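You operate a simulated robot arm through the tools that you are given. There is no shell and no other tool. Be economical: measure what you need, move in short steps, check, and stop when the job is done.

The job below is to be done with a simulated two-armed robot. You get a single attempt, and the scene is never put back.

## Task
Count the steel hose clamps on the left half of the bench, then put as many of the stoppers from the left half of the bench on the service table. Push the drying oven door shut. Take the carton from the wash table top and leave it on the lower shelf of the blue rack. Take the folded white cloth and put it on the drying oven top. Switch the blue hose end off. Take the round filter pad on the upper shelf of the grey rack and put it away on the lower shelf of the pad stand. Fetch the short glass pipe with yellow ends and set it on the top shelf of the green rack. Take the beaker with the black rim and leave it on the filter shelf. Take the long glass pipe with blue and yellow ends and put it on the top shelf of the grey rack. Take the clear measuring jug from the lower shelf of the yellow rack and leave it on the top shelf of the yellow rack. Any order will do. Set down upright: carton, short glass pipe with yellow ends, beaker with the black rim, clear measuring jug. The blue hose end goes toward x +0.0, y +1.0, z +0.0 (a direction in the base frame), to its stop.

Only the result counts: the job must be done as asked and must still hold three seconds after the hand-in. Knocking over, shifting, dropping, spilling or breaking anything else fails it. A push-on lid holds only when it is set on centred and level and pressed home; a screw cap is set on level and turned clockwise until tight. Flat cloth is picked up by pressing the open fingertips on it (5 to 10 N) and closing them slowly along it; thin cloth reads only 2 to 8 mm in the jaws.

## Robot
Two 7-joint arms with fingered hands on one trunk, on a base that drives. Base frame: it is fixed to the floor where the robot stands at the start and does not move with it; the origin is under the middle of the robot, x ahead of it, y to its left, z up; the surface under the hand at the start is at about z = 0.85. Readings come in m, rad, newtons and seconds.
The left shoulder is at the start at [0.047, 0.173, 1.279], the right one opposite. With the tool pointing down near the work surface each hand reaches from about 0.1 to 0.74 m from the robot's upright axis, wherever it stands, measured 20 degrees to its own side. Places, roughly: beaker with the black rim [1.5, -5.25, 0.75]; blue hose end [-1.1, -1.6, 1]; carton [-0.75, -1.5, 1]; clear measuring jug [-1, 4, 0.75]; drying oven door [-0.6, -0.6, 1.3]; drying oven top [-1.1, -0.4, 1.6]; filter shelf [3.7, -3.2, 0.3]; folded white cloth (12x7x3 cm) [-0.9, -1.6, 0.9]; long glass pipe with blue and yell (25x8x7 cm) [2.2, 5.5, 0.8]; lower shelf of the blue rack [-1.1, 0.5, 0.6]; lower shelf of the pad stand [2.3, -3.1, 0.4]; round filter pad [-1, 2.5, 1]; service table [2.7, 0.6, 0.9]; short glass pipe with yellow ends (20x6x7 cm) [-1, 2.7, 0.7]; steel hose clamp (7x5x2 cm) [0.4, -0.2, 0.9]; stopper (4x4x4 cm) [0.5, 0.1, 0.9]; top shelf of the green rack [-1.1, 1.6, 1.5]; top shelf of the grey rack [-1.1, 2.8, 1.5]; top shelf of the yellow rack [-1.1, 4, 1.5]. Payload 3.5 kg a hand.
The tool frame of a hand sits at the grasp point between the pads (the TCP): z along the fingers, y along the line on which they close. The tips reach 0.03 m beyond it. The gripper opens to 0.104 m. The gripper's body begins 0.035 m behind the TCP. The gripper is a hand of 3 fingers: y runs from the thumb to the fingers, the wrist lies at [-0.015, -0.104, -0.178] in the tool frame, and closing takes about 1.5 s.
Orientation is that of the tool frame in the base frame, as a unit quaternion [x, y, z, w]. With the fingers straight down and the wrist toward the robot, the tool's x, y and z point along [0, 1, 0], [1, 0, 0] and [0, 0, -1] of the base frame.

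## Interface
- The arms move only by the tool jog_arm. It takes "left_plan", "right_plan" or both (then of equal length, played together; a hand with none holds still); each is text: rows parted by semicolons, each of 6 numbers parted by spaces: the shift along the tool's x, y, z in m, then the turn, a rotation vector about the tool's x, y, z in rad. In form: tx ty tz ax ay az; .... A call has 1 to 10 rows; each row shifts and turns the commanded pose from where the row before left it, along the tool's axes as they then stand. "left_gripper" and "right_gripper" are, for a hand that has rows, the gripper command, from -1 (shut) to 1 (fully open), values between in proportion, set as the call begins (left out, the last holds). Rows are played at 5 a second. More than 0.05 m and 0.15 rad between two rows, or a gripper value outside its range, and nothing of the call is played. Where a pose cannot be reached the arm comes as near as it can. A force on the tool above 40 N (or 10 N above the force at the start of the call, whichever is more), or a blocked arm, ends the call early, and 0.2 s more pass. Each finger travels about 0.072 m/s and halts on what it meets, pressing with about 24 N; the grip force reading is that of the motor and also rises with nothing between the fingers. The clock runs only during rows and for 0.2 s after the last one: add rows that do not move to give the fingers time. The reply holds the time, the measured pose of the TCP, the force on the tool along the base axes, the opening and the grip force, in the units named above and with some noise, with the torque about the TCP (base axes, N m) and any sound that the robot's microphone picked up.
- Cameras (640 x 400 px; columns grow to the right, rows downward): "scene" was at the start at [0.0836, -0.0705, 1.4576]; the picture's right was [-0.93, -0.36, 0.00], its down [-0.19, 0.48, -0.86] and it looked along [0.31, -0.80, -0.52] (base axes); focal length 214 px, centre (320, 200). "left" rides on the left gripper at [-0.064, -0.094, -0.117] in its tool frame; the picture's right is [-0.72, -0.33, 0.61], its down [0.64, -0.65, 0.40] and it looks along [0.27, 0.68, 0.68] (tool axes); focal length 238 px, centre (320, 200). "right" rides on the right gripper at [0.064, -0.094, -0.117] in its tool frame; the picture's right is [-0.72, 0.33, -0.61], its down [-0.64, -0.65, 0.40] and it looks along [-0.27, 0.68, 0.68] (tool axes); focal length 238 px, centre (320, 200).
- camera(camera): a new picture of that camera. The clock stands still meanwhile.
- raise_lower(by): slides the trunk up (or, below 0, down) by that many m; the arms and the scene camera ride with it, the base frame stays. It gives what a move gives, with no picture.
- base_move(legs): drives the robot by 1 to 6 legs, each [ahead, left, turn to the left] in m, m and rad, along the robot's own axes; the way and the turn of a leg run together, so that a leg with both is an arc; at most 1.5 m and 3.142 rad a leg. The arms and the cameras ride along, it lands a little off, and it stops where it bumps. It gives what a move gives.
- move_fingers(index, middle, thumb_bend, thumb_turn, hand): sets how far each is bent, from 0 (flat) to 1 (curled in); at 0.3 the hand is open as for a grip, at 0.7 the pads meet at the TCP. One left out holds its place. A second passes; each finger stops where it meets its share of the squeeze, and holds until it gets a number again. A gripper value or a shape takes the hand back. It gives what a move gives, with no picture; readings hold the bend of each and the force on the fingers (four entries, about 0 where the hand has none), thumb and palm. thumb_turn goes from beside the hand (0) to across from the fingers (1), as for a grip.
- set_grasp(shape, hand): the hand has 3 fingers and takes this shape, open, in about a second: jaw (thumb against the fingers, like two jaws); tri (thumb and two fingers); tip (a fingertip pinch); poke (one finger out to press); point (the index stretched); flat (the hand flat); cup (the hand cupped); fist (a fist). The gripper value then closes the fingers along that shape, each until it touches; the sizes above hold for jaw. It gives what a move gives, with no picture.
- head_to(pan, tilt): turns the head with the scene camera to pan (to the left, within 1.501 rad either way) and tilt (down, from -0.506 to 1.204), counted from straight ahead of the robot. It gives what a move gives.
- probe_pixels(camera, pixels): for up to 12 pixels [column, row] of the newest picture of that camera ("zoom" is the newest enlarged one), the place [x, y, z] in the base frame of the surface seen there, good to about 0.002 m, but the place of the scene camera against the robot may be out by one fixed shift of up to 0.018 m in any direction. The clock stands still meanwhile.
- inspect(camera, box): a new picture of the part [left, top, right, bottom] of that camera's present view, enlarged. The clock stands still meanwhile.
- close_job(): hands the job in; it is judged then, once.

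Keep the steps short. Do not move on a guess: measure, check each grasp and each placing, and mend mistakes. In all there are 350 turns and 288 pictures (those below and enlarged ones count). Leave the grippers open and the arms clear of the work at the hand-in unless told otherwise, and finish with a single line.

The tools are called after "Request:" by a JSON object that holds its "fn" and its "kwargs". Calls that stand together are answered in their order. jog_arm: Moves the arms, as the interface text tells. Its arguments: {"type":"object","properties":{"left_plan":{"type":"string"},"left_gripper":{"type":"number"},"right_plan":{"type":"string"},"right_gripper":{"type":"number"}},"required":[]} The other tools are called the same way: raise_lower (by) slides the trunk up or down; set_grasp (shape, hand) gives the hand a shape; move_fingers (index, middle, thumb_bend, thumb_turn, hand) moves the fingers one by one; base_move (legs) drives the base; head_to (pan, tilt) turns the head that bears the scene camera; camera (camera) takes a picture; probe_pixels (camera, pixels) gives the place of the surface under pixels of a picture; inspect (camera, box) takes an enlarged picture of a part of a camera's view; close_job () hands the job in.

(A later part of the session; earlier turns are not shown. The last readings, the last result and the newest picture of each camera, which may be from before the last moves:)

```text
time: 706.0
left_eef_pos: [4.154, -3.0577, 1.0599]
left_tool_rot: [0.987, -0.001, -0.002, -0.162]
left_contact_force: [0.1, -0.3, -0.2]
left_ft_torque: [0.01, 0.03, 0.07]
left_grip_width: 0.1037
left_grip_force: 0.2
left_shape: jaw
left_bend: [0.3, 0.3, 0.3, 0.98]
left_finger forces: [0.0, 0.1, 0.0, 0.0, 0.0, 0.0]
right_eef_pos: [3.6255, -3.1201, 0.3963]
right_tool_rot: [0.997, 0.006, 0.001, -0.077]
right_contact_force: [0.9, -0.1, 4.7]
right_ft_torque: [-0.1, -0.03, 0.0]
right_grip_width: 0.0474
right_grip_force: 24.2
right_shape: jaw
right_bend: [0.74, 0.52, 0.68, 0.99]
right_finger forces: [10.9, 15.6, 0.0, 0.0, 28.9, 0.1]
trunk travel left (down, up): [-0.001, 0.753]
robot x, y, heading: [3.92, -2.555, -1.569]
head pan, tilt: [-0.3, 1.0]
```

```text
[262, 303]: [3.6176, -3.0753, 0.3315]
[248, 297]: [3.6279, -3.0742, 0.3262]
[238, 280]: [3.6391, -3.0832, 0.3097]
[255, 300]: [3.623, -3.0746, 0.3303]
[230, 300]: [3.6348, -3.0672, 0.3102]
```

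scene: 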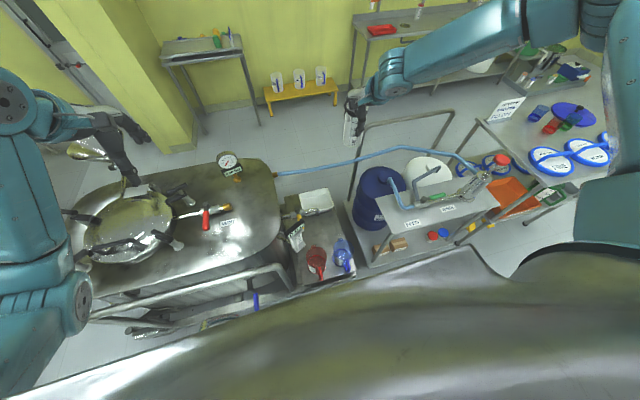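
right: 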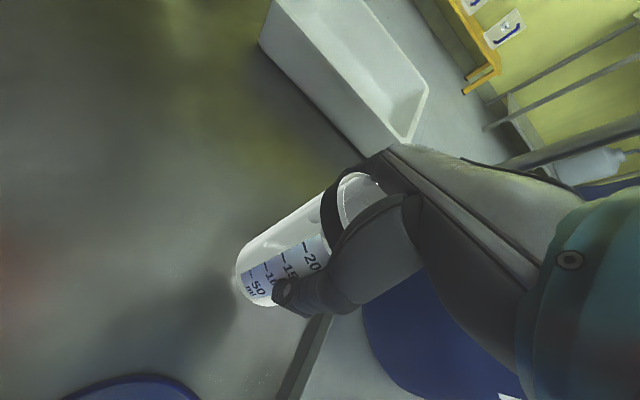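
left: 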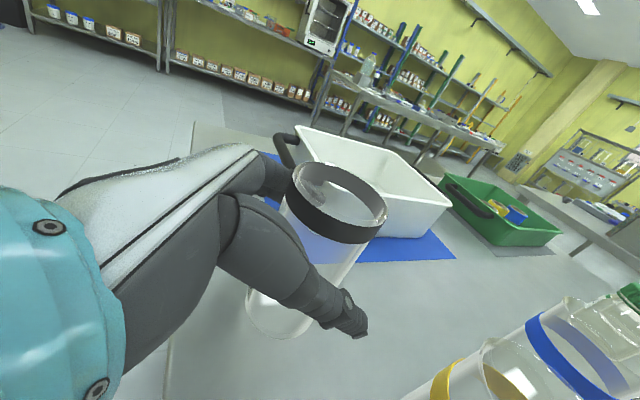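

Request:
{"fn": "jog_arm", "kwargs": {"right_plan": "0.012 0 0 0 0 0; 0 0 0 0 0 0"}}

Request:
{"fn": "move_fingers", "kwargs": {"hand": "right", "index": 0.38, "middle": 0.38, "thumb_bend": 0.38}}

Request:
{"fn": "camera", "kwargs": {"camera": "right"}}

```text
time: 706.6
left_eef_pos: [4.1549, -3.0584, 1.0598]
left_tool_rot: [0.987, -0.001, -0.002, -0.161]
left_contact_force: [-0.1, 0.2, -0.5]
left_ft_torque: [0.05, -0.02, -0.02]
left_grip_width: 0.1038
left_grip_force: 0.1
left_shape: jaw
left_bend: [0.3, 0.3, 0.3, 0.98]
left_finger forces: [0.0, 0.1, 0.0, 0.0, 0.0, 0.0]
right_eef_pos: [3.6356, -3.1182, 0.3985]
right_tool_rot: [0.997, 0.005, 0.001, -0.077]
right_contact_force: [-0.5, 0.7, -0.5]
right_ft_torque: [-0.02, 0.02, 0.03]
right_grip_width: 0.0473
right_grip_force: 24.1
right_shape: jaw
right_bend: [0.74, 0.52, 0.68, 0.99]
right_finger forces: [10.5, 15.4, 0.1, 0.0, 27.2, 0.0]
right hand out of reach, approached as far as the arm can: row 1
trunk travel left (down, up): [-0.001, 0.753]
robot x, y, heading: [3.9235, -2.5618, -1.569]
head pan, tilt: [-0.3, 1.0]
```

```text
time: 707.6
left_eef_pos: [4.1548, -3.0582, 1.0598]
left_tool_rot: [0.987, -0.001, -0.002, -0.162]
left_contact_force: [-0.5, 0.4, 0.1]
left_ft_torque: [-0.01, 0.0, 0.0]
left_grip_width: 0.104
left_grip_force: 0.2
left_shape: jaw
left_bend: [0.3, 0.3, 0.3, 0.98]
left_finger forces: [0.0, 0.0, 0.0, 0.0, 0.0, 0.0]
right_eef_pos: [3.636, -3.1194, 0.3983]
right_tool_rot: [0.997, 0.005, 0.001, -0.077]
right_contact_force: [0.6, -0.1, -1.3]
right_ft_torque: [0.0, -0.02, 0.0]
right_grip_width: 0.0849
right_grip_force: 3.5
right_shape: fingers
right_bend: [0.37, 0.38, 0.38, 1.0]
right_finger forces: [3.9, 0.0, 0.0, 0.0, 3.6, 0.0]
trunk travel left (down, up): [-0.001, 0.753]
robot x, y, heading: [3.9192, -2.564, -1.575]
head pan, tilt: [-0.3, 1.0]
```

```text
72 pictures are left
```

right: 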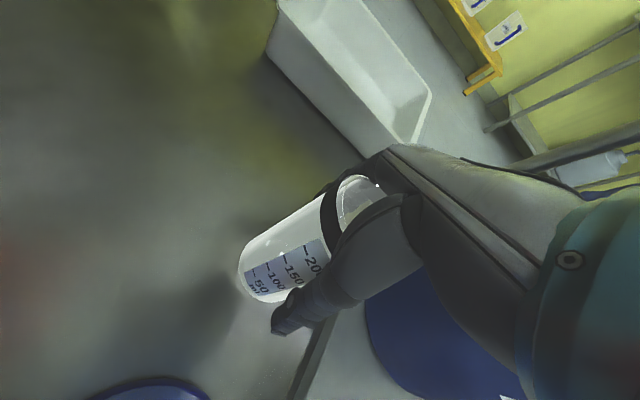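

Request:
{"fn": "move_fingers", "kwargs": {"hand": "right", "index": 0.22, "middle": 0.22, "thumb_bend": 0.22}}

Request:
{"fn": "camera", "kwargs": {"camera": "right"}}

```text
time: 708.6
left_eef_pos: [4.155, -3.0595, 1.0599]
left_tool_rot: [0.987, -0.001, -0.003, -0.162]
left_contact_force: [-0.7, -0.3, 0.3]
left_ft_torque: [-0.02, -0.01, -0.01]
left_grip_width: 0.1038
left_grip_force: 0.1
left_shape: jaw
left_bend: [0.3, 0.3, 0.3, 0.98]
left_finger forces: [0.0, 0.0, 0.0, 0.0, 0.0, 0.0]
right_eef_pos: [3.635, -3.1199, 0.3994]
right_tool_rot: [0.997, 0.006, 0.0, -0.078]
right_contact_force: [-0.4, -0.6, -0.4]
right_ft_torque: [-0.05, 0.0, 0.0]
right_grip_width: 0.1203
right_grip_force: 0.1
right_shape: fingers
right_bend: [0.22, 0.22, 0.22, 1.0]
right_finger forces: [0.1, 0.1, 0.1, 0.1, 0.0, 0.1]
trunk travel left (down, up): [-0.001, 0.753]
robot x, y, heading: [3.9196, -2.5588, -1.571]
head pan, tilt: [-0.3, 1.0]
```

```text
71 pictures are left
```

right: 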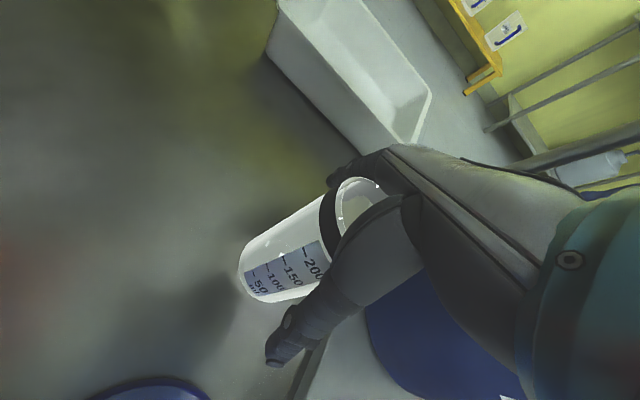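

Request:
{"fn": "raise_lower", "kwargs": {"by": 0.04}}

Request:
{"fn": "camera", "kwargs": {"camera": "right"}}

```text
time: 709.4
left_eef_pos: [4.1546, -3.0606, 1.0998]
left_tool_rot: [0.986, -0.001, -0.003, -0.164]
left_contact_force: [0.4, -1.4, 0.0]
left_ft_torque: [0.05, 0.03, 0.01]
left_grip_width: 0.1039
left_grip_force: 0.2
left_shape: jaw
left_bend: [0.3, 0.3, 0.3, 0.98]
left_finger forces: [0.0, 0.0, 0.0, 0.1, 0.0, 0.0]
right_eef_pos: [3.6341, -3.1282, 0.4619]
right_tool_rot: [0.999, 0.006, 0.0, -0.05]
right_contact_force: [0.0, 0.4, 0.0]
right_ft_torque: [-0.02, -0.03, 0.0]
right_grip_width: 0.1206
right_grip_force: 0.0
right_shape: fingers
right_bend: [0.22, 0.22, 0.22, 1.0]
right_finger forces: [0.1, 0.1, 0.1, 0.0, 0.0, 0.0]
trunk travel left (down, up): [-0.041, 0.713]
robot x, y, heading: [3.9179, -2.5613, -1.574]
head pan, tilt: [-0.3, 1.0]
```

```text
70 pictures are left
```

right: 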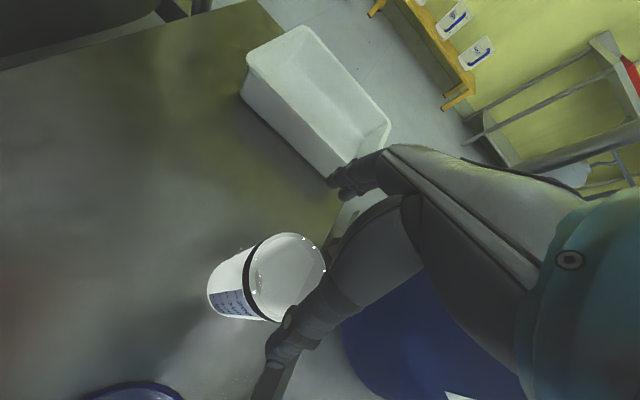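

Beaker stands on the filter shelf. I raise up and drive to the wash area.

Request:
{"fn": "raise_lower", "kwargs": {"by": 0.3}}

Request:
{"fn": "raise_lower", "kwargs": {"by": 0.2}}

Request:
{"fn": "base_move", "kwargs": {"legs": [[-0.1, 0, 0], [0, -1.4, 0], [0, -1.3, 0], [0, -0.7, 0]]}}

Request:
{"fn": "base_move", "kwargs": {"legs": [[0, 0, -1.571], [0, -0.3, 0]]}}

Request:
{"fn": "head_to", "kwargs": {"pan": 0, "tilt": 0.5}}

Request:
{"fn": "camera", "kwargs": {"camera": "scene"}}

```text
time: 712.4
left_eef_pos: [4.1547, -3.0608, 1.3991]
left_tool_rot: [0.987, -0.001, -0.002, -0.163]
left_contact_force: [-1.2, 1.5, 0.5]
left_ft_torque: [0.02, -0.01, 0.0]
left_grip_width: 0.1038
left_grip_force: 0.1
left_shape: jaw
left_bend: [0.3, 0.3, 0.3, 0.98]
left_finger forces: [0.1, 0.1, 0.1, 0.1, 0.0, 0.0]
right_eef_pos: [3.6347, -3.1484, 0.9256]
right_tool_rot: [0.993, 0.007, -0.001, 0.114]
right_contact_force: [-0.5, 0.1, 0.2]
right_ft_torque: [0.01, 0.02, 0.02]
right_grip_width: 0.1208
right_grip_force: 0.0
right_shape: fingers
right_bend: [0.22, 0.22, 0.22, 1.0]
right_finger forces: [0.0, 0.0, 0.0, 0.0, 0.0, 0.0]
trunk travel left (down, up): [-0.341, 0.413]
robot x, y, heading: [3.9205, -2.5568, -1.568]
head pan, tilt: [-0.3, 1.0]
```

```text
time: 714.6
left_eef_pos: [4.1547, -3.059, 1.5993]
left_tool_rot: [0.987, -0.001, -0.003, -0.163]
left_contact_force: [-0.4, -0.1, 0.1]
left_ft_torque: [0.01, 0.01, 0.03]
left_grip_width: 0.1038
left_grip_force: 0.0
left_shape: jaw
left_bend: [0.3, 0.3, 0.3, 0.98]
left_finger forces: [0.0, 0.0, 0.1, 0.1, 0.1, 0.0]
right_eef_pos: [3.6337, -3.143, 1.1728]
right_tool_rot: [0.988, 0.007, -0.001, 0.154]
right_contact_force: [0.5, -0.7, 0.5]
right_ft_torque: [-0.01, 0.0, 0.0]
right_grip_width: 0.1206
right_grip_force: 0.0
right_shape: fingers
right_bend: [0.22, 0.22, 0.22, 1.0]
right_finger forces: [0.0, 0.0, 0.0, 0.0, 0.0, 0.1]
trunk travel left (down, up): [-0.541, 0.213]
robot x, y, heading: [3.9197, -2.5603, -1.571]
head pan, tilt: [-0.3, 1.0]
```

```text
time: 732.1
left_eef_pos: [0.6935, -2.9532, 1.6002]
left_tool_rot: [0.987, -0.01, -0.001, -0.162]
left_contact_force: [0.5, 0.0, -0.8]
left_ft_torque: [0.01, 0.0, 0.03]
left_grip_width: 0.104
left_grip_force: 0.0
left_shape: jaw
left_bend: [0.3, 0.3, 0.3, 0.98]
left_finger forces: [0.0, 0.1, 0.1, 0.1, 0.1, 0.0]
right_eef_pos: [0.1715, -3.0283, 1.1722]
right_tool_rot: [0.988, -0.003, -0.001, 0.155]
right_contact_force: [0.1, -0.5, -0.5]
right_ft_torque: [0.0, 0.0, 0.01]
right_grip_width: 0.1208
right_grip_force: 0.2
right_shape: fingers
right_bend: [0.22, 0.22, 0.22, 1.0]
right_finger forces: [0.1, 0.1, 0.0, 0.0, 0.0, 0.0]
trunk travel left (down, up): [-0.541, 0.213]
robot x, y, heading: [0.4658, -2.4517, -1.593]
head pan, tilt: [-0.3, 1.0]
```

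```text
time: 737.9
left_eef_pos: [-0.0317, -2.3838, 1.5998]
left_tool_rot: [-0.696, 0.699, -0.113, 0.116]
left_contact_force: [-0.3, -0.3, 0.3]
left_ft_torque: [-0.02, 0.01, 0.06]
left_grip_width: 0.1038
left_grip_force: 0.0
left_shape: jaw
left_bend: [0.3, 0.3, 0.3, 0.98]
left_finger forces: [0.0, 0.1, 0.0, 0.0, 0.1, 0.0]
right_eef_pos: [-0.1122, -1.8639, 1.1717]
right_tool_rot: [0.703, -0.695, -0.11, 0.108]
right_contact_force: [0.3, 1.1, 0.2]
right_ft_torque: [0.01, 0.03, -0.04]
right_grip_width: 0.1205
right_grip_force: 0.0
right_shape: fingers
right_bend: [0.22, 0.22, 0.22, 1.0]
right_finger forces: [0.1, 0.0, 0.1, 0.0, 0.0, 0.1]
trunk travel left (down, up): [-0.541, 0.213]
robot x, y, heading: [0.4697, -2.1508, 3.138]
head pan, tilt: [-0.3, 1.0]
```

```text
time: 738.9
left_eef_pos: [-0.0315, -2.3837, 1.5997]
left_tool_rot: [-0.696, 0.7, -0.113, 0.116]
left_contact_force: [0.2, -0.8, -1.0]
left_ft_torque: [0.01, 0.0, 0.01]
left_grip_width: 0.1039
left_grip_force: 0.1
left_shape: jaw
left_bend: [0.3, 0.3, 0.3, 0.98]
left_finger forces: [0.0, 0.0, 0.1, 0.0, 0.0, 0.0]
right_eef_pos: [-0.1129, -1.864, 1.1727]
right_tool_rot: [0.703, -0.695, -0.11, 0.109]
right_contact_force: [-0.5, -0.6, -0.2]
right_ft_torque: [0.0, 0.01, 0.0]
right_grip_width: 0.1209
right_grip_force: 0.1
right_shape: fingers
right_bend: [0.22, 0.22, 0.22, 1.0]
right_finger forces: [0.0, 0.0, 0.1, 0.0, 0.0, 0.0]
trunk travel left (down, up): [-0.541, 0.213]
robot x, y, heading: [0.4728, -2.1507, 3.14]
head pan, tilt: [0.0, 0.499]
```

```text
69 pictures are left
```

scene: 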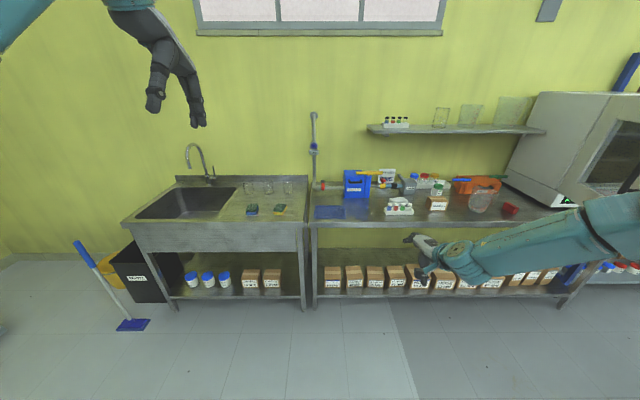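

Request:
{"fn": "inspect", "kwargs": {"camera": "scene", "box": [300, 90, 530, 230]}}

Request:
{"fn": "probe_pixels", "kwargs": {"camera": "zoom", "pixels": [[382, 310], [382, 300], [120, 355], [200, 240], [240, 230], [310, 260], [380, 270], [270, 265], [40, 340], [500, 310], [450, 355], [230, 280]]}}

```text
2.78 times, centred on (415, 160) of scene
```

zoom: 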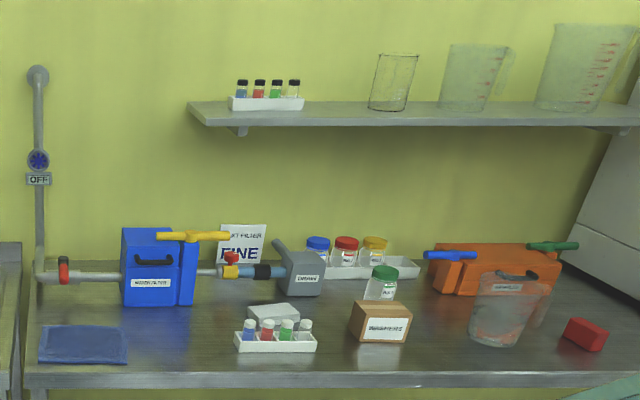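

```text
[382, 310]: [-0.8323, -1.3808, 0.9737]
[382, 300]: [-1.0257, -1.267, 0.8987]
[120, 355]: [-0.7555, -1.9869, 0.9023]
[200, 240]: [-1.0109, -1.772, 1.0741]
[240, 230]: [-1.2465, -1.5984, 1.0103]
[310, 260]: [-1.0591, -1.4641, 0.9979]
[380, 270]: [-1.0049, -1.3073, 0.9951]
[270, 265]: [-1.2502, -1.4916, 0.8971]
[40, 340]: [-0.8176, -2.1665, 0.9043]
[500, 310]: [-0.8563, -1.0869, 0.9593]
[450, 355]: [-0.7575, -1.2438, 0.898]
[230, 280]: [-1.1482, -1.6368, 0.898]
```

Request:
{"fn": "base_move", "kwargs": {"legs": [[0.45, -0.58, 0]]}}

Request:
{"fn": "head_to", "kwargs": {"pan": 0, "tilt": 0.75}}

Request:
{"fn": "camera", "kwargs": {"camera": "scene"}}

Request:
{"fn": "inspect", "kwargs": {"camera": "scene", "box": [230, 80, 430, 240]}}

```text
time: 742.9
left_eef_pos: [-0.4763, -1.7744, 1.6007]
left_tool_rot: [-0.689, 0.707, -0.115, 0.114]
left_contact_force: [0.5, 0.3, -0.5]
left_ft_torque: [0.01, -0.02, 0.02]
left_grip_width: 0.1038
left_grip_force: 0.1
left_shape: jaw
left_bend: [0.3, 0.3, 0.3, 0.98]
left_finger forces: [0.1, 0.0, 0.0, 0.0, 0.1, 0.0]
right_eef_pos: [-0.5465, -1.2507, 1.1718]
right_tool_rot: [-0.696, 0.701, 0.11, -0.107]
right_contact_force: [-0.8, 0.0, 0.8]
right_ft_torque: [0.02, 0.02, 0.02]
right_grip_width: 0.1207
right_grip_force: 0.0
right_shape: fingers
right_bend: [0.22, 0.22, 0.22, 1.0]
right_finger forces: [0.0, 0.1, 0.0, 0.0, 0.0, 0.0]
trunk travel left (down, up): [-0.541, 0.213]
robot x, y, heading: [0.0329, -1.5474, 3.121]
head pan, tilt: [0.0, 0.499]
```

```text
time: 743.7
left_eef_pos: [-0.476, -1.7734, 1.5996]
left_tool_rot: [-0.689, 0.706, -0.114, 0.114]
left_contact_force: [0.1, -0.1, -0.3]
left_ft_torque: [-0.02, -0.01, 0.04]
left_grip_width: 0.104
left_grip_force: 0.0
left_shape: jaw
left_bend: [0.3, 0.3, 0.3, 0.98]
left_finger forces: [0.0, 0.1, 0.1, 0.1, 0.0, 0.0]
right_eef_pos: [-0.5485, -1.251, 1.1715]
right_tool_rot: [-0.696, 0.701, 0.111, -0.107]
right_contact_force: [0.9, -0.4, -0.2]
right_ft_torque: [0.02, 0.01, 0.01]
right_grip_width: 0.1206
right_grip_force: 0.1
right_shape: fingers
right_bend: [0.22, 0.22, 0.22, 1.0]
right_finger forces: [0.0, 0.1, 0.0, 0.1, 0.1, 0.0]
trunk travel left (down, up): [-0.541, 0.213]
robot x, y, heading: [0.0292, -1.5462, 3.119]
head pan, tilt: [0.0, 0.75]
```

```text
67 pictures are left
```

scene: 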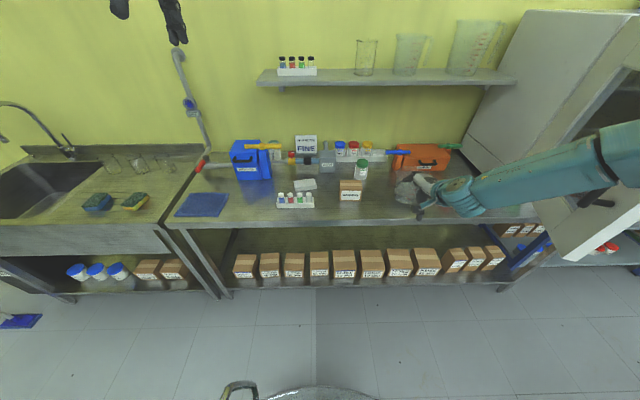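

```text
2.50 times, centred on (330, 160) of scene
```

zoom: 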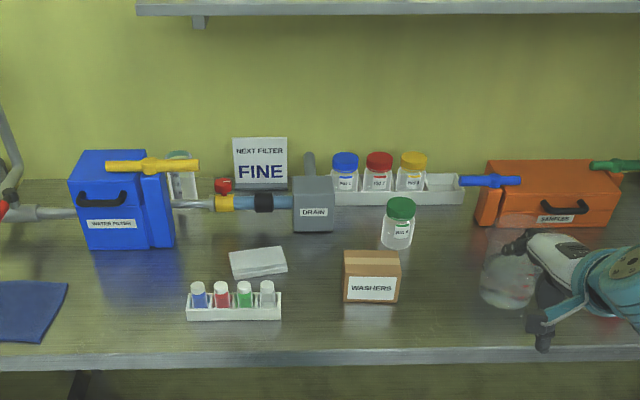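

Request:
{"fn": "probe_pixels", "kwargs": {"camera": "zoom", "pixels": [[371, 258], [346, 290], [397, 290], [371, 300], [258, 262], [235, 262], [283, 262], [225, 202], [263, 202], [280, 200], [245, 202], [310, 200]]}}

Request:
{"fn": "inspect", "kwargs": {"camera": "scene", "box": [290, 135, 370, 190]}}

```text
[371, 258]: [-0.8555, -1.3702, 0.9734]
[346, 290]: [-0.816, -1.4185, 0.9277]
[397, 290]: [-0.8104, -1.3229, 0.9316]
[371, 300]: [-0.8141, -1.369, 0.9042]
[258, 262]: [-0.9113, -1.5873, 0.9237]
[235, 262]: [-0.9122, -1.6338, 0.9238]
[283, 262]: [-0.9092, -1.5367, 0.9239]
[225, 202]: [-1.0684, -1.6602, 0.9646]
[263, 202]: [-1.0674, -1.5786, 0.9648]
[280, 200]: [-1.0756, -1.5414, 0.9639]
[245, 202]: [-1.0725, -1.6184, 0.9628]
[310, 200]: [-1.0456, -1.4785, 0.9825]
```

```text
7.27 times, centred on (330, 162) of scene
```

zoom: 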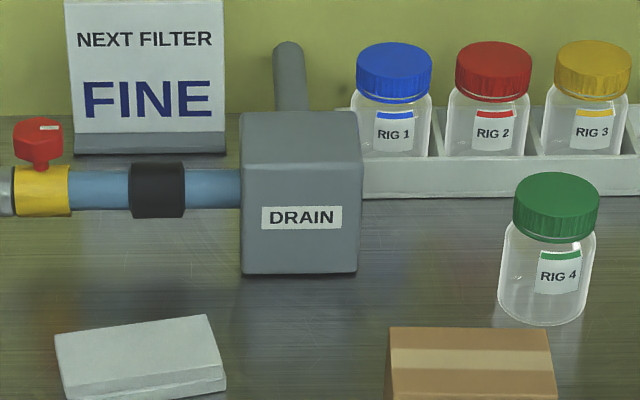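

Request:
{"fn": "jog_arm", "kwargs": {"right_plan": "0 0 0 0.1 0 0; 0 0 0 0.1 0 0; 0 0 0 0.11 0 0; 0 0 0 0 0 0", "left_plan": "0 0 0 -0.11 0 0; 0 0 0 -0.11 0 0; 0 0 0 -0.105 0 0; 0 0 0 0 0 0", "right_gripper": 1}}

Request:
{"fn": "base_move", "kwargs": {"legs": [[0.3, 0.1, 0.02]]}}

Request:
{"fn": "camera", "kwargs": {"camera": "right"}}

```text
time: 744.7
left_eef_pos: [-0.4755, -1.7729, 1.5994]
left_tool_rot: [-0.699, 0.715, 0.002, 0.002]
left_contact_force: [-0.3, -1.2, -0.8]
left_ft_torque: [0.03, 0.02, 0.03]
left_grip_width: 0.104
left_grip_force: 0.1
left_shape: jaw
left_bend: [0.3, 0.3, 0.3, 0.98]
left_finger forces: [0.0, 0.0, 0.0, 0.0, 0.0, 0.0]
right_eef_pos: [-0.544, -1.2489, 1.1742]
right_tool_rot: [-0.704, 0.711, 0.002, 0.002]
right_contact_force: [0.2, 0.4, -0.4]
right_ft_torque: [0.01, 0.01, -0.01]
right_grip_width: 0.104
right_grip_force: 0.0
right_shape: jaw
right_bend: [0.3, 0.3, 0.3, 0.98]
right_finger forces: [0.1, 0.1, 0.1, 0.0, 0.0, 0.1]
right hand out of reach, approached as far as the arm can: row 3
trunk travel left (down, up): [-0.541, 0.213]
robot x, y, heading: [0.0298, -1.5468, 3.12]
head pan, tilt: [0.0, 0.75]
```

```text
time: 746.8
left_eef_pos: [-0.7706, -1.8758, 1.6003]
left_tool_rot: [-0.705, 0.709, 0.002, 0.001]
left_contact_force: [-0.6, 0.8, -0.7]
left_ft_torque: [0.04, -0.01, 0.0]
left_grip_width: 0.1038
left_grip_force: 0.1
left_shape: jaw
left_bend: [0.3, 0.3, 0.3, 0.98]
left_finger forces: [0.1, 0.0, 0.1, 0.1, 0.1, 0.1]
right_eef_pos: [-0.8485, -1.3531, 1.1742]
right_tool_rot: [0.71, -0.704, -0.001, -0.001]
right_contact_force: [0.5, 0.5, -0.8]
right_ft_torque: [0.01, -0.03, 0.0]
right_grip_width: 0.1041
right_grip_force: 0.1
right_shape: jaw
right_bend: [0.3, 0.3, 0.3, 0.98]
right_finger forces: [0.0, 0.0, 0.0, 0.0, 0.1, 0.0]
trunk travel left (down, up): [-0.541, 0.213]
robot x, y, heading: [-0.2703, -1.6439, 3.137]
head pan, tilt: [0.0, 0.75]
```

```text
64 pictures are left
```

right: 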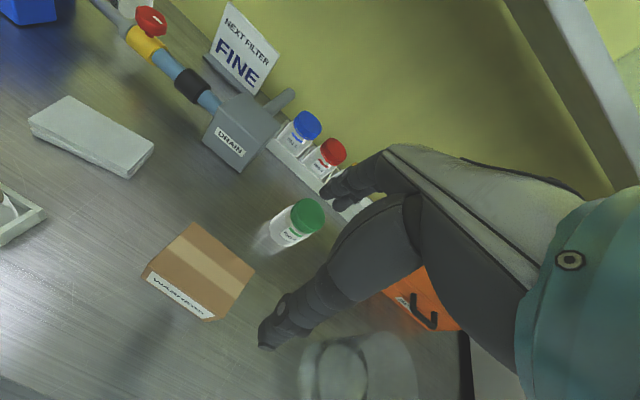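

Request:
{"fn": "probe_pixels", "kwargs": {"camera": "right", "pixels": [[150, 270], [192, 225], [252, 270], [212, 315], [200, 268], [278, 235], [90, 135], [190, 85], [208, 100], [165, 65], [150, 45], [235, 125]]}}

```text
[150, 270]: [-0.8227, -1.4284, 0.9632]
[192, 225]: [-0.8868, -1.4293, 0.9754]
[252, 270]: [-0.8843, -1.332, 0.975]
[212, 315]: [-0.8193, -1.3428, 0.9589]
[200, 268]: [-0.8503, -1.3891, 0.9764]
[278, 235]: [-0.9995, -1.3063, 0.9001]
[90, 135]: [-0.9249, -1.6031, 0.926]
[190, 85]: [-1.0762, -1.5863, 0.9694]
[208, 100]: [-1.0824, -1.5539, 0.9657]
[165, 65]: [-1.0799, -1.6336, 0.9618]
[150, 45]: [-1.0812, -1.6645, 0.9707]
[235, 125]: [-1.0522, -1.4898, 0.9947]
```

Request:
{"fn": "jog_arm", "kwargs": {"right_plan": "0.03 0.004 0.03 0 0 0; 0 0 0.045 0 0 0; 0 0 0.045 0 0 0; 0 0 0.045 0 0 0; 0 0 0.045 0 0 0; 0 0 0.018 0 0 0; 0 0 0 0 0 0"}}

Request:
{"fn": "jog_arm", "kwargs": {"right_plan": "0 0 0 0 0 0; 0 0 0 0 0 0; 0 0 0 0 0 0; 0 0 0 0 0 0; 0 0 0 0 0 0; 0 0 0 0 0 0; 0 0 -0.04 0 0 0; 0 0 -0.04 0 0 0; 0 0 0 0 0 0", "right_gripper": -1}}

Request:
{"fn": "camera", "kwargs": {"camera": "right"}}

```text
time: 748.4
left_eef_pos: [-0.7709, -1.8763, 1.6013]
left_tool_rot: [-0.704, 0.71, 0.001, 0.001]
left_contact_force: [1.2, -0.5, -0.8]
left_ft_torque: [-0.01, -0.02, 0.04]
left_grip_width: 0.1036
left_grip_force: 0.1
left_shape: jaw
left_bend: [0.3, 0.3, 0.3, 0.98]
left_finger forces: [0.1, 0.1, 0.0, 0.0, 0.0, 0.0]
right_eef_pos: [-0.7551, -1.3257, 1.0945]
right_tool_rot: [0.71, -0.704, -0.002, -0.002]
right_contact_force: [-0.2, 0.4, 0.0]
right_ft_torque: [0.0, 0.01, 0.01]
right_grip_width: 0.104
right_grip_force: 0.1
right_shape: jaw
right_bend: [0.3, 0.3, 0.3, 0.98]
right_finger forces: [0.0, 0.0, 0.1, 0.0, 0.0, 0.0]
right hand out of reach, approached as far as the arm can: row 1, 2, 3, 4, 5, 6
trunk travel left (down, up): [-0.541, 0.213]
robot x, y, heading: [-0.2713, -1.6468, 3.134]
head pan, tilt: [0.0, 0.75]
```

```text
time: 750.4
left_eef_pos: [-0.7721, -1.8755, 1.6001]
left_tool_rot: [-0.705, 0.709, 0.001, 0.002]
left_contact_force: [-0.6, -0.3, 0.0]
left_ft_torque: [0.01, 0.01, 0.0]
left_grip_width: 0.1039
left_grip_force: 0.1
left_shape: jaw
left_bend: [0.3, 0.3, 0.3, 0.98]
left_finger forces: [0.1, 0.0, 0.0, 0.1, 0.0, 0.0]
right_eef_pos: [-0.755, -1.3277, 1.1764]
right_tool_rot: [0.71, -0.704, 0.0, -0.002]
right_contact_force: [0.0, -0.3, 0.0]
right_ft_torque: [-0.01, -0.03, 0.0]
right_grip_width: 0.0
right_grip_force: 24.5
right_shape: jaw
right_bend: [0.7, 0.7, 0.47, 1.0]
right_finger forces: [0.1, 0.0, 0.0, 0.0, 0.1, 0.1]
trunk travel left (down, up): [-0.541, 0.213]
robot x, y, heading: [-0.266, -1.6457, 3.136]
head pan, tilt: [0.0, 0.75]
```

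```text
63 pictures are left
```

right: 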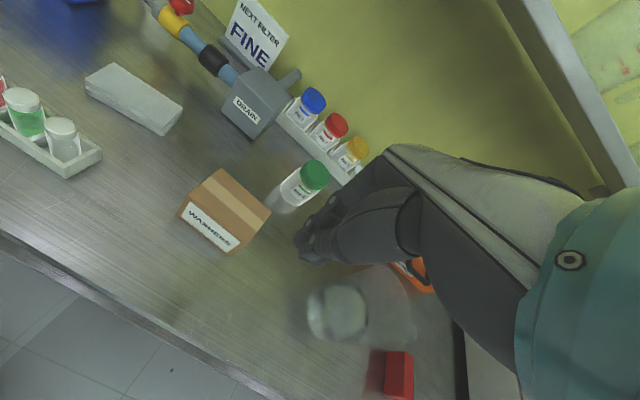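

Request:
{"fn": "jog_arm", "kwargs": {"right_plan": "0 0 -0.04 0 0 0; 0 0 -0.04 0 0 0; 0 0 -0.04 0 0 0; 0 0 0 0 0 0; 0 0 0 0 0 0; 0 0 0 0 0 0; 0 0 0 0 0 0", "right_gripper": 1}}

Request:
{"fn": "raise_lower", "kwargs": {"by": -0.25}}

Request:
{"fn": "jog_arm", "kwargs": {"right_plan": "0.03 0.05 0 0 0 0; 0.025 0.048 0 0 0 0; 0 0 0 0 0 0"}}

```text
time: 752.0
left_eef_pos: [-0.7708, -1.877, 1.5994]
left_tool_rot: [-0.705, 0.71, 0.001, 0.002]
left_contact_force: [0.2, -0.4, -0.4]
left_ft_torque: [0.04, 0.02, -0.02]
left_grip_width: 0.1041
left_grip_force: 0.1
left_shape: jaw
left_bend: [0.3, 0.3, 0.3, 0.98]
left_finger forces: [0.0, 0.0, 0.0, 0.1, 0.0, 0.1]
right_eef_pos: [-0.754, -1.3257, 1.2945]
right_tool_rot: [0.71, -0.704, -0.001, -0.002]
right_contact_force: [0.3, -0.4, -0.9]
right_ft_torque: [-0.03, 0.0, 0.0]
right_grip_width: 0.1036
right_grip_force: 0.0
right_shape: jaw
right_bend: [0.3, 0.3, 0.3, 0.98]
right_finger forces: [0.0, 0.0, 0.1, 0.0, 0.0, 0.1]
trunk travel left (down, up): [-0.541, 0.213]
robot x, y, heading: [-0.271, -1.6436, 3.133]
head pan, tilt: [0.0, 0.75]
```

```text
time: 754.6
left_eef_pos: [-0.7694, -1.875, 1.3505]
left_tool_rot: [-0.705, 0.71, 0.002, 0.001]
left_contact_force: [1.4, -0.3, 0.1]
left_ft_torque: [0.0, 0.01, -0.03]
left_grip_width: 0.1039
left_grip_force: 0.2
left_shape: jaw
left_bend: [0.3, 0.3, 0.3, 0.98]
left_finger forces: [0.0, 0.0, 0.1, 0.0, 0.0, 0.0]
right_eef_pos: [-0.7537, -1.3272, 1.0434]
right_tool_rot: [0.71, -0.704, -0.001, -0.001]
right_contact_force: [0.1, 0.9, 1.1]
right_ft_torque: [0.03, 0.01, 0.01]
right_grip_width: 0.1039
right_grip_force: 0.0
right_shape: jaw
right_bend: [0.3, 0.3, 0.3, 0.98]
right_finger forces: [0.0, 0.1, 0.0, 0.1, 0.1, 0.1]
trunk travel left (down, up): [-0.291, 0.463]
robot x, y, heading: [-0.2688, -1.6433, 3.133]
head pan, tilt: [0.0, 0.75]
```

```text
refused: row 1 steps farther than a row can; nothing moved
```

Request:
{"fn": "jog_arm", "kwargs": {"right_plan": "0.02 0.034 0 0 0 0; 0.02 0.033 0 0 0 0; 0.015 0.032 0 0 0 0; 0 0 0 0 0 0"}}

Request:
{"fn": "camera", "kwargs": {"camera": "right"}}

```text
time: 755.6
left_eef_pos: [-0.7699, -1.8757, 1.351]
left_tool_rot: [-0.705, 0.709, 0.002, 0.002]
left_contact_force: [0.3, -0.4, -0.2]
left_ft_torque: [0.02, 0.0, 0.02]
left_grip_width: 0.104
left_grip_force: 0.1
left_shape: jaw
left_bend: [0.3, 0.3, 0.3, 0.98]
left_finger forces: [0.0, 0.0, 0.0, 0.0, 0.0, 0.0]
right_eef_pos: [-0.854, -1.3801, 1.0445]
right_tool_rot: [0.71, -0.704, -0.001, -0.001]
right_contact_force: [0.7, 0.3, -0.1]
right_ft_torque: [-0.03, 0.01, -0.02]
right_grip_width: 0.1038
right_grip_force: 0.0
right_shape: jaw
right_bend: [0.3, 0.3, 0.3, 0.98]
right_finger forces: [0.0, 0.0, 0.0, 0.0, 0.1, 0.0]
trunk travel left (down, up): [-0.291, 0.463]
robot x, y, heading: [-0.2716, -1.6456, 3.132]
head pan, tilt: [0.0, 0.75]
```

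```text
62 pictures are left
```

right: 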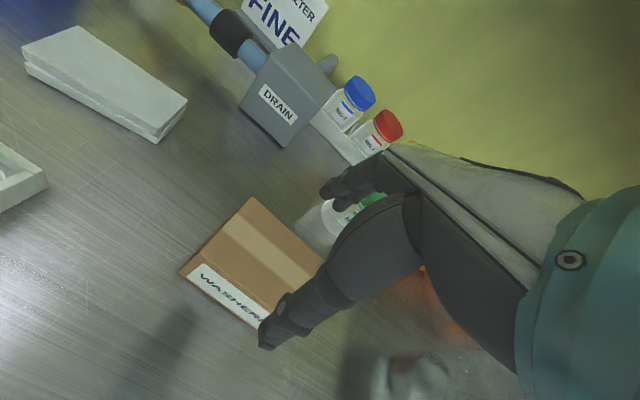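

Request:
{"fn": "probe_pixels", "kwargs": {"camera": "right", "pixels": [[185, 268], [250, 202], [318, 262], [255, 262], [258, 322], [348, 215]]}}

```text
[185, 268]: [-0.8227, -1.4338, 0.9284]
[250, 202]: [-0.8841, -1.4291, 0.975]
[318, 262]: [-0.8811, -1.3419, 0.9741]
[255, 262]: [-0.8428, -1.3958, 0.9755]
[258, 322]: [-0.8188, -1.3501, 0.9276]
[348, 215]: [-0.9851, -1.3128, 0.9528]
```

Request:
{"fn": "jog_arm", "kwargs": {"right_plan": "0.006 0 0.035 0 0 0; 0 0 0.035 0 0 0; 0 0 0.03 0 0 0; 0 0 0 0 0 0"}}

Request:
{"fn": "jog_arm", "kwargs": {"right_plan": "0 0 0 0 0 0; 0 0 0 0 0 0; 0 0 0 0 0 0; 0 0 0 0 0 0; 0 0 0 0 0 0; 0 0 0 0 0 0; 0 0 0 0 0 0", "right_gripper": -1}}

Request:
{"fn": "raise_lower", "kwargs": {"by": 0.15}}

Request:
{"fn": "camera", "kwargs": {"camera": "right"}}

```text
time: 756.6
left_eef_pos: [-0.7683, -1.8769, 1.3511]
left_tool_rot: [-0.705, 0.709, 0.003, 0.001]
left_contact_force: [-0.6, -0.2, 0.1]
left_ft_torque: [-0.02, -0.03, -0.04]
left_grip_width: 0.1038
left_grip_force: 0.1
left_shape: jaw
left_bend: [0.3, 0.3, 0.3, 0.98]
left_finger forces: [0.0, 0.1, 0.0, 0.1, 0.0, 0.1]
right_eef_pos: [-0.8535, -1.3872, 0.9462]
right_tool_rot: [0.71, -0.704, -0.004, 0.003]
right_contact_force: [0.1, 1.5, 19.5]
right_ft_torque: [-0.1, -0.34, -0.02]
right_grip_width: 0.1041
right_grip_force: 0.1
right_shape: jaw
right_bend: [0.29, 0.3, 0.3, 0.98]
right_finger forces: [6.1, 0.0, 0.0, 0.0, 12.1, 0.0]
trunk travel left (down, up): [-0.291, 0.463]
robot x, y, heading: [-0.2725, -1.6436, 3.136]
head pan, tilt: [0.0, 0.75]
```

```text
time: 758.2
left_eef_pos: [-0.7688, -1.8778, 1.3499]
left_tool_rot: [-0.704, 0.71, 0.002, 0.002]
left_contact_force: [0.4, 0.1, 0.1]
left_ft_torque: [-0.02, 0.04, 0.0]
left_grip_width: 0.1039
left_grip_force: 0.0
left_shape: jaw
left_bend: [0.3, 0.3, 0.3, 0.98]
left_finger forces: [0.1, 0.0, 0.1, 0.0, 0.0, 0.0]
right_eef_pos: [-0.8539, -1.3879, 0.9466]
right_tool_rot: [0.71, -0.704, -0.002, 0.0]
right_contact_force: [-8.1, -1.8, 22.2]
right_ft_torque: [0.04, 0.38, -0.07]
right_grip_width: 0.0656
right_grip_force: 23.7
right_shape: jaw
right_bend: [0.29, 0.43, 0.6, 0.98]
right_finger forces: [19.9, 16.9, 0.0, 0.0, 30.8, 0.0]
trunk travel left (down, up): [-0.291, 0.463]
robot x, y, heading: [-0.2706, -1.6412, 3.133]
head pan, tilt: [0.0, 0.75]
```

```text
time: 759.9
left_eef_pos: [-0.7716, -1.8758, 1.4996]
left_tool_rot: [-0.705, 0.71, 0.002, 0.002]
left_contact_force: [0.0, -0.8, -0.4]
left_ft_torque: [-0.02, -0.03, 0.01]
left_grip_width: 0.104
left_grip_force: 0.0
left_shape: jaw
left_bend: [0.3, 0.3, 0.3, 0.98]
left_finger forces: [0.1, 0.0, 0.0, 0.0, 0.1, 0.1]
right_eef_pos: [-0.8542, -1.3874, 1.0926]
right_tool_rot: [0.71, -0.704, 0.0, -0.001]
right_contact_force: [-0.1, 0.4, -1.6]
right_ft_torque: [0.0, 0.01, 0.02]
right_grip_width: 0.0642
right_grip_force: 24.4
right_shape: jaw
right_bend: [0.31, 0.44, 0.6, 0.99]
right_finger forces: [13.7, 15.1, 0.1, 0.1, 30.8, 0.0]
trunk travel left (down, up): [-0.441, 0.313]
robot x, y, heading: [-0.27, -1.6443, 3.138]
head pan, tilt: [0.0, 0.75]
```

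```text
61 pictures are left
```

right: 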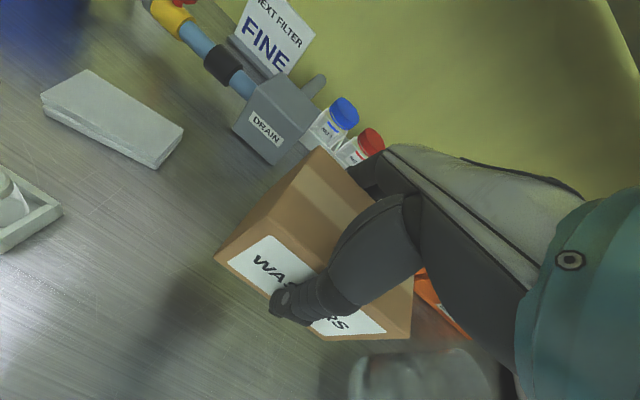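

Carton is held. On the way I'll push the oven door with the left fist: I turn to face +y and place the left hand.

Request:
{"fn": "base_move", "kwargs": {"legs": [[-0.2, 0, 0], [0, 0, -1.567]]}}

Request:
{"fn": "jog_arm", "kwargs": {"left_plan": "0.035 0 0.03 0 0 0; 0.035 0 0.03 0 0 0; 0.035 0 0.03 0 0 0; 0.035 0 0.03 0 0 0; 0 0 0.04 0 0 0; 0 0 0.04 0 0 0; 0 0 0 0 0 0", "left_gripper": -1}}

Request:
{"fn": "head_to", "kwargs": {"pan": 0.5, "tilt": 0.4}}

Request:
{"fn": "camera", "kwargs": {"camera": "scene"}}

```text
time: 765.3
left_eef_pos: [-0.3171, -1.1508, 1.4995]
left_tool_rot: [-0.012, 1.0, 0.0, 0.003]
left_contact_force: [0.9, -0.4, 0.2]
left_ft_torque: [-0.02, -0.02, 0.0]
left_grip_width: 0.104
left_grip_force: 0.0
left_shape: jaw
left_bend: [0.3, 0.3, 0.3, 0.98]
left_finger forces: [0.0, 0.0, 0.0, 0.0, 0.0, 0.1]
right_eef_pos: [0.1695, -1.054, 1.0923]
right_tool_rot: [-0.019, 1.0, 0.0, 0.002]
right_contact_force: [0.3, 1.1, -2.1]
right_ft_torque: [0.0, 0.03, 0.0]
right_grip_width: 0.0641
right_grip_force: 24.4
right_shape: jaw
right_bend: [0.31, 0.45, 0.6, 0.99]
right_finger forces: [12.8, 14.9, 0.0, 0.0, 29.0, 0.1]
trunk travel left (down, up): [-0.441, 0.313]
robot x, y, heading: [-0.0712, -1.6472, 1.593]
head pan, tilt: [0.0, 0.75]
```

```text
time: 766.9
left_eef_pos: [-0.4563, -1.1536, 1.2983]
left_tool_rot: [-0.012, 1.0, 0.0, 0.003]
left_contact_force: [-0.2, 0.1, 0.0]
left_ft_torque: [-0.02, 0.03, -0.03]
left_grip_width: 0.0
left_grip_force: 23.7
left_shape: jaw
left_bend: [0.7, 0.7, 0.47, 1.0]
left_finger forces: [0.2, 0.0, 0.0, 0.0, 0.1, 0.0]
right_eef_pos: [0.1695, -1.0535, 1.093]
right_tool_rot: [-0.019, 1.0, 0.0, 0.002]
right_contact_force: [0.0, -1.0, -2.3]
right_ft_torque: [-0.02, 0.04, -0.01]
right_grip_width: 0.0637
right_grip_force: 24.1
right_shape: jaw
right_bend: [0.31, 0.45, 0.6, 0.99]
right_finger forces: [12.6, 14.8, 0.0, 0.1, 28.9, 0.0]
trunk travel left (down, up): [-0.441, 0.313]
robot x, y, heading: [-0.0671, -1.6434, 1.592]
head pan, tilt: [0.0, 0.75]
```

```text
time: 767.8
left_eef_pos: [-0.455, -1.1536, 1.2984]
left_tool_rot: [-0.012, 1.0, 0.0, 0.003]
left_contact_force: [-0.3, -0.5, 0.1]
left_ft_torque: [0.0, 0.0, 0.01]
left_grip_width: 0.0001
left_grip_force: 24.0
left_shape: jaw
left_bend: [0.7, 0.7, 0.47, 1.0]
left_finger forces: [0.0, 0.1, 0.0, 0.1, 0.0, 0.1]
right_eef_pos: [0.168, -1.0533, 1.0927]
right_tool_rot: [-0.02, 1.0, 0.0, 0.002]
right_contact_force: [0.2, 0.1, -1.8]
right_ft_torque: [0.0, -0.01, -0.02]
right_grip_width: 0.064
right_grip_force: 24.1
right_shape: jaw
right_bend: [0.31, 0.45, 0.6, 0.99]
right_finger forces: [12.7, 14.8, 0.0, 0.0, 28.9, 0.0]
trunk travel left (down, up): [-0.441, 0.313]
robot x, y, heading: [-0.0677, -1.6454, 1.598]
head pan, tilt: [0.499, 0.4]
```

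```text
60 pictures are left
```

scene: 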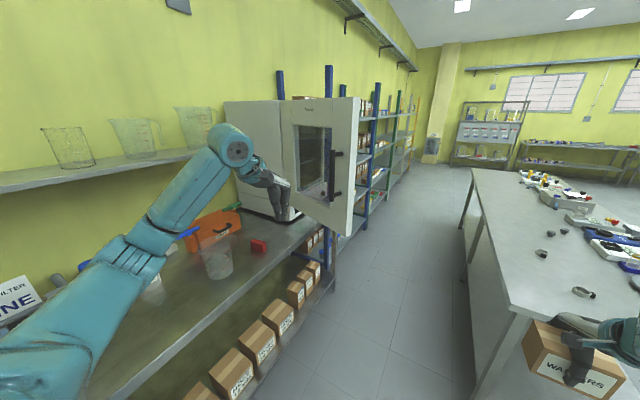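

Request:
{"fn": "base_move", "kwargs": {"legs": [[0.3, 0.07, -0.02], [0.5, 0.02, 0]]}}

Request:
{"fn": "camera", "kwargs": {"camera": "scene"}}

```text
time: 771.9
left_eef_pos: [-0.5501, -0.4342, 1.2968]
left_tool_rot: [-0.016, 1.0, -0.004, 0.002]
left_contact_force: [0.0, -0.4, -1.0]
left_ft_torque: [-0.03, -0.04, -0.03]
left_grip_width: 0.0
left_grip_force: 23.9
left_shape: jaw
left_bend: [0.7, 0.7, 0.47, 1.0]
left_finger forces: [0.0, 0.0, 0.0, 0.0, 0.0, 0.0]
right_eef_pos: [0.0845, -0.3413, 1.093]
right_tool_rot: [-0.011, 1.0, -0.003, 0.003]
right_contact_force: [-0.2, 0.4, -2.7]
right_ft_torque: [0.01, -0.03, 0.0]
right_grip_width: 0.0637
right_grip_force: 23.9
right_shape: jaw
right_bend: [0.31, 0.45, 0.6, 0.99]
right_finger forces: [12.9, 14.7, 0.0, 0.1, 28.8, 0.1]
trunk travel left (down, up): [-0.441, 0.313]
robot x, y, heading: [-0.1606, -0.9319, 1.58]
head pan, tilt: [0.499, 0.4]
stopped in leg 2: the force on the tool passed its limit at 48 N (the readings are from after the stop); the commanded pose is now the measured one
```

```text
59 pictures are left
```

scene: 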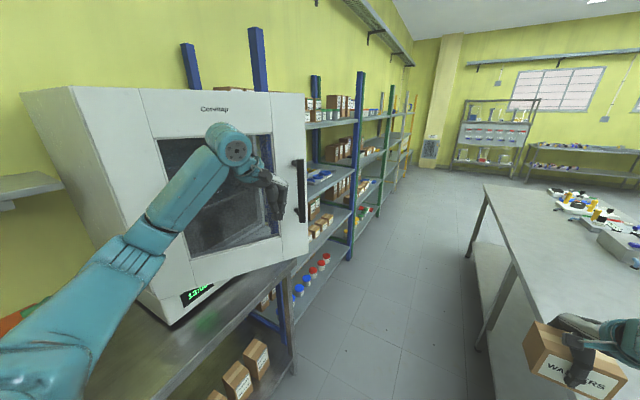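

Request:
{"fn": "probe_pixels", "kwargs": {"camera": "scene", "pixels": [[297, 130], [165, 140], [300, 240], [110, 110], [180, 285], [303, 190]]}}

Request:
{"fn": "base_move", "kwargs": {"legs": [[-0.12, 0, 0]]}}

```text
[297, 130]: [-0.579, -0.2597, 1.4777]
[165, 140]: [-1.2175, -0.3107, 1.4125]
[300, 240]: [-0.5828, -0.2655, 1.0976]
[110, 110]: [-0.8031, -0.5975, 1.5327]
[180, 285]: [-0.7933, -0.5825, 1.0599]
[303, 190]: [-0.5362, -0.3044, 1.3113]
```

```text
time: 773.2
left_eef_pos: [-0.546, -0.5583, 1.2992]
left_tool_rot: [-0.016, 1.0, -0.002, 0.001]
left_contact_force: [0.5, -0.4, -0.3]
left_ft_torque: [-0.03, 0.02, 0.02]
left_grip_width: 0.0
left_grip_force: 24.3
left_shape: jaw
left_bend: [0.7, 0.7, 0.47, 1.0]
left_finger forces: [0.1, 0.0, 0.0, 0.0, 0.0, 0.0]
right_eef_pos: [0.088, -0.4654, 1.0922]
right_tool_rot: [-0.011, 1.0, -0.001, 0.002]
right_contact_force: [-0.2, -0.2, -2.2]
right_ft_torque: [0.02, -0.02, 0.0]
right_grip_width: 0.0637
right_grip_force: 24.8
right_shape: jaw
right_bend: [0.31, 0.45, 0.6, 0.99]
right_finger forces: [12.9, 14.8, 0.0, 0.0, 28.9, 0.0]
trunk travel left (down, up): [-0.441, 0.313]
robot x, y, heading: [-0.1573, -1.0533, 1.577]
head pan, tilt: [0.499, 0.4]
```

Request:
{"fn": "base_move", "kwargs": {"legs": [[0.1, -0.08, 0], [0, 0, 0.72]]}}

Request:
{"fn": "jog_arm", "kwargs": {"left_plan": "-0.035 0 0 0 0 0; -0.035 0 0 0 0 0; -0.035 0 0 0 0 0; -0.035 0 0 0 0 0; 0 0 0 0 0 0"}}

Request:
{"fn": "base_move", "kwargs": {"legs": [[0.29, -0.295, 0]]}}

Request:
{"fn": "camera", "kwargs": {"camera": "scene"}}

```text
time: 776.4
left_eef_pos: [-0.6958, -0.8354, 1.2991]
left_tool_rot: [-0.369, 0.929, -0.002, 0.001]
left_contact_force: [0.2, 0.3, 0.3]
left_ft_torque: [0.02, 0.06, -0.03]
left_grip_width: 0.0
left_grip_force: 23.8
left_shape: jaw
left_bend: [0.7, 0.7, 0.47, 1.0]
left_finger forces: [0.0, 0.1, 0.1, 0.1, 0.0, 0.1]
right_eef_pos: [-0.28, -0.3466, 1.0933]
right_tool_rot: [-0.363, 0.932, -0.001, 0.002]
right_contact_force: [-0.5, -0.4, -1.8]
right_ft_torque: [-0.01, 0.04, 0.0]
right_grip_width: 0.0637
right_grip_force: 23.9
right_shape: jaw
right_bend: [0.31, 0.45, 0.6, 0.99]
right_finger forces: [12.4, 14.7, 0.0, 0.0, 28.1, 0.1]
trunk travel left (down, up): [-0.441, 0.313]
robot x, y, heading: [-0.0823, -0.9535, 2.3]
head pan, tilt: [0.499, 0.4]
```

```text
time: 777.6
left_eef_pos: [-0.5943, -0.7385, 1.2987]
left_tool_rot: [-0.368, 0.93, -0.002, 0.001]
left_contact_force: [-0.2, 0.1, -0.1]
left_ft_torque: [-0.03, -0.02, -0.03]
left_grip_width: 0.0002
left_grip_force: 23.8
left_shape: jaw
left_bend: [0.7, 0.7, 0.47, 1.0]
left_finger forces: [0.0, 0.0, 0.1, 0.1, 0.1, 0.0]
right_eef_pos: [-0.281, -0.3479, 1.0925]
right_tool_rot: [-0.362, 0.932, 0.0, 0.003]
right_contact_force: [0.0, -0.7, -1.7]
right_ft_torque: [-0.02, 0.04, -0.01]
right_grip_width: 0.0635
right_grip_force: 24.4
right_shape: jaw
right_bend: [0.31, 0.45, 0.6, 0.99]
right_finger forces: [12.3, 14.7, 0.1, 0.0, 28.0, 0.1]
trunk travel left (down, up): [-0.441, 0.313]
robot x, y, heading: [-0.0746, -0.9545, 2.301]
head pan, tilt: [0.499, 0.4]
```

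```text
time: 780.2
left_eef_pos: [-0.5772, -0.3329, 1.2982]
left_tool_rot: [-0.381, 0.924, -0.005, 0.001]
left_contact_force: [-7.7, -8.3, -0.5]
left_ft_torque: [0.52, -0.52, 0.18]
left_grip_width: 0.0
left_grip_force: 23.8
left_shape: jaw
left_bend: [0.7, 0.7, 0.47, 1.0]
left_finger forces: [0.0, 0.0, 0.0, 0.0, 0.1, 11.5]
right_eef_pos: [-0.2572, 0.0654, 1.0921]
right_tool_rot: [-0.365, 0.931, -0.001, 0.003]
right_contact_force: [0.3, 0.2, -2.0]
right_ft_torque: [0.0, 0.04, -0.01]
right_grip_width: 0.0634
right_grip_force: 24.4
right_shape: jaw
right_bend: [0.31, 0.45, 0.6, 0.99]
right_finger forces: [12.4, 14.6, 0.0, 0.0, 28.0, 0.0]
trunk travel left (down, up): [-0.441, 0.313]
robot x, y, heading: [-0.0566, -0.5387, 2.302]
head pan, tilt: [0.499, 0.4]
stopped in leg 1: the robot was blocked; the commanded pose is now the measured one
```

```text
58 pictures are left
```

scene: 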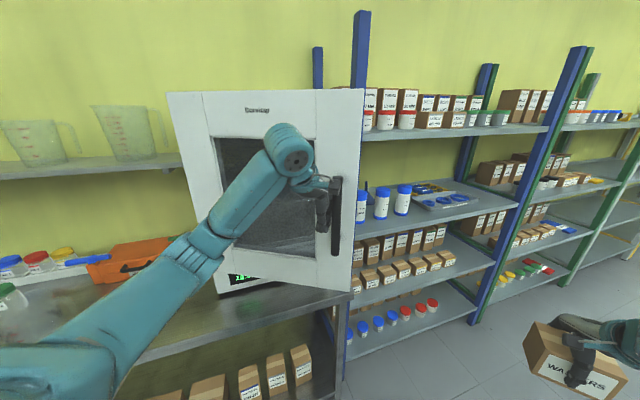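

Request:
{"fn": "base_move", "kwargs": {"legs": [[0.1, 0.06, 0], [0.12, 0.06, 0]]}}

Request:
{"fn": "camera", "kwargs": {"camera": "scene"}}

```text
time: 782.3
left_eef_pos: [-0.7869, -0.2509, 1.2978]
left_tool_rot: [-0.369, 0.929, -0.008, 0.0]
left_contact_force: [0.8, 0.4, -0.2]
left_ft_torque: [0.0, 0.01, -0.02]
left_grip_width: 0.0
left_grip_force: 24.1
left_shape: jaw
left_bend: [0.7, 0.7, 0.47, 1.0]
left_finger forces: [0.1, 0.0, 0.0, 0.0, 0.0, 0.0]
right_eef_pos: [-0.4735, 0.1437, 1.0922]
right_tool_rot: [-0.366, 0.931, -0.001, 0.003]
right_contact_force: [-0.5, 0.9, -0.5]
right_ft_torque: [0.01, 0.02, 0.0]
right_grip_width: 0.0634
right_grip_force: 23.8
right_shape: jaw
right_bend: [0.31, 0.45, 0.6, 0.99]
right_finger forces: [12.4, 14.6, 0.2, 0.0, 28.1, 0.0]
trunk travel left (down, up): [-0.441, 0.313]
robot x, y, heading: [-0.2692, -0.4586, 2.306]
head pan, tilt: [0.499, 0.4]
stopped in leg 2: the force on the tool passed its limit at 60 N (the readings are from after the stop); the commanded pose is now the measured one
```

```text
57 pictures are left
```

scene: 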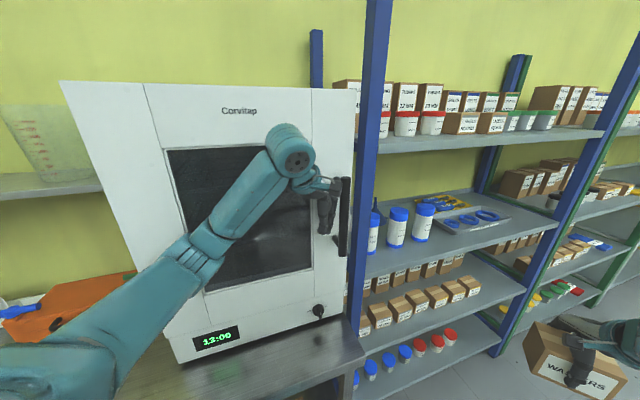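

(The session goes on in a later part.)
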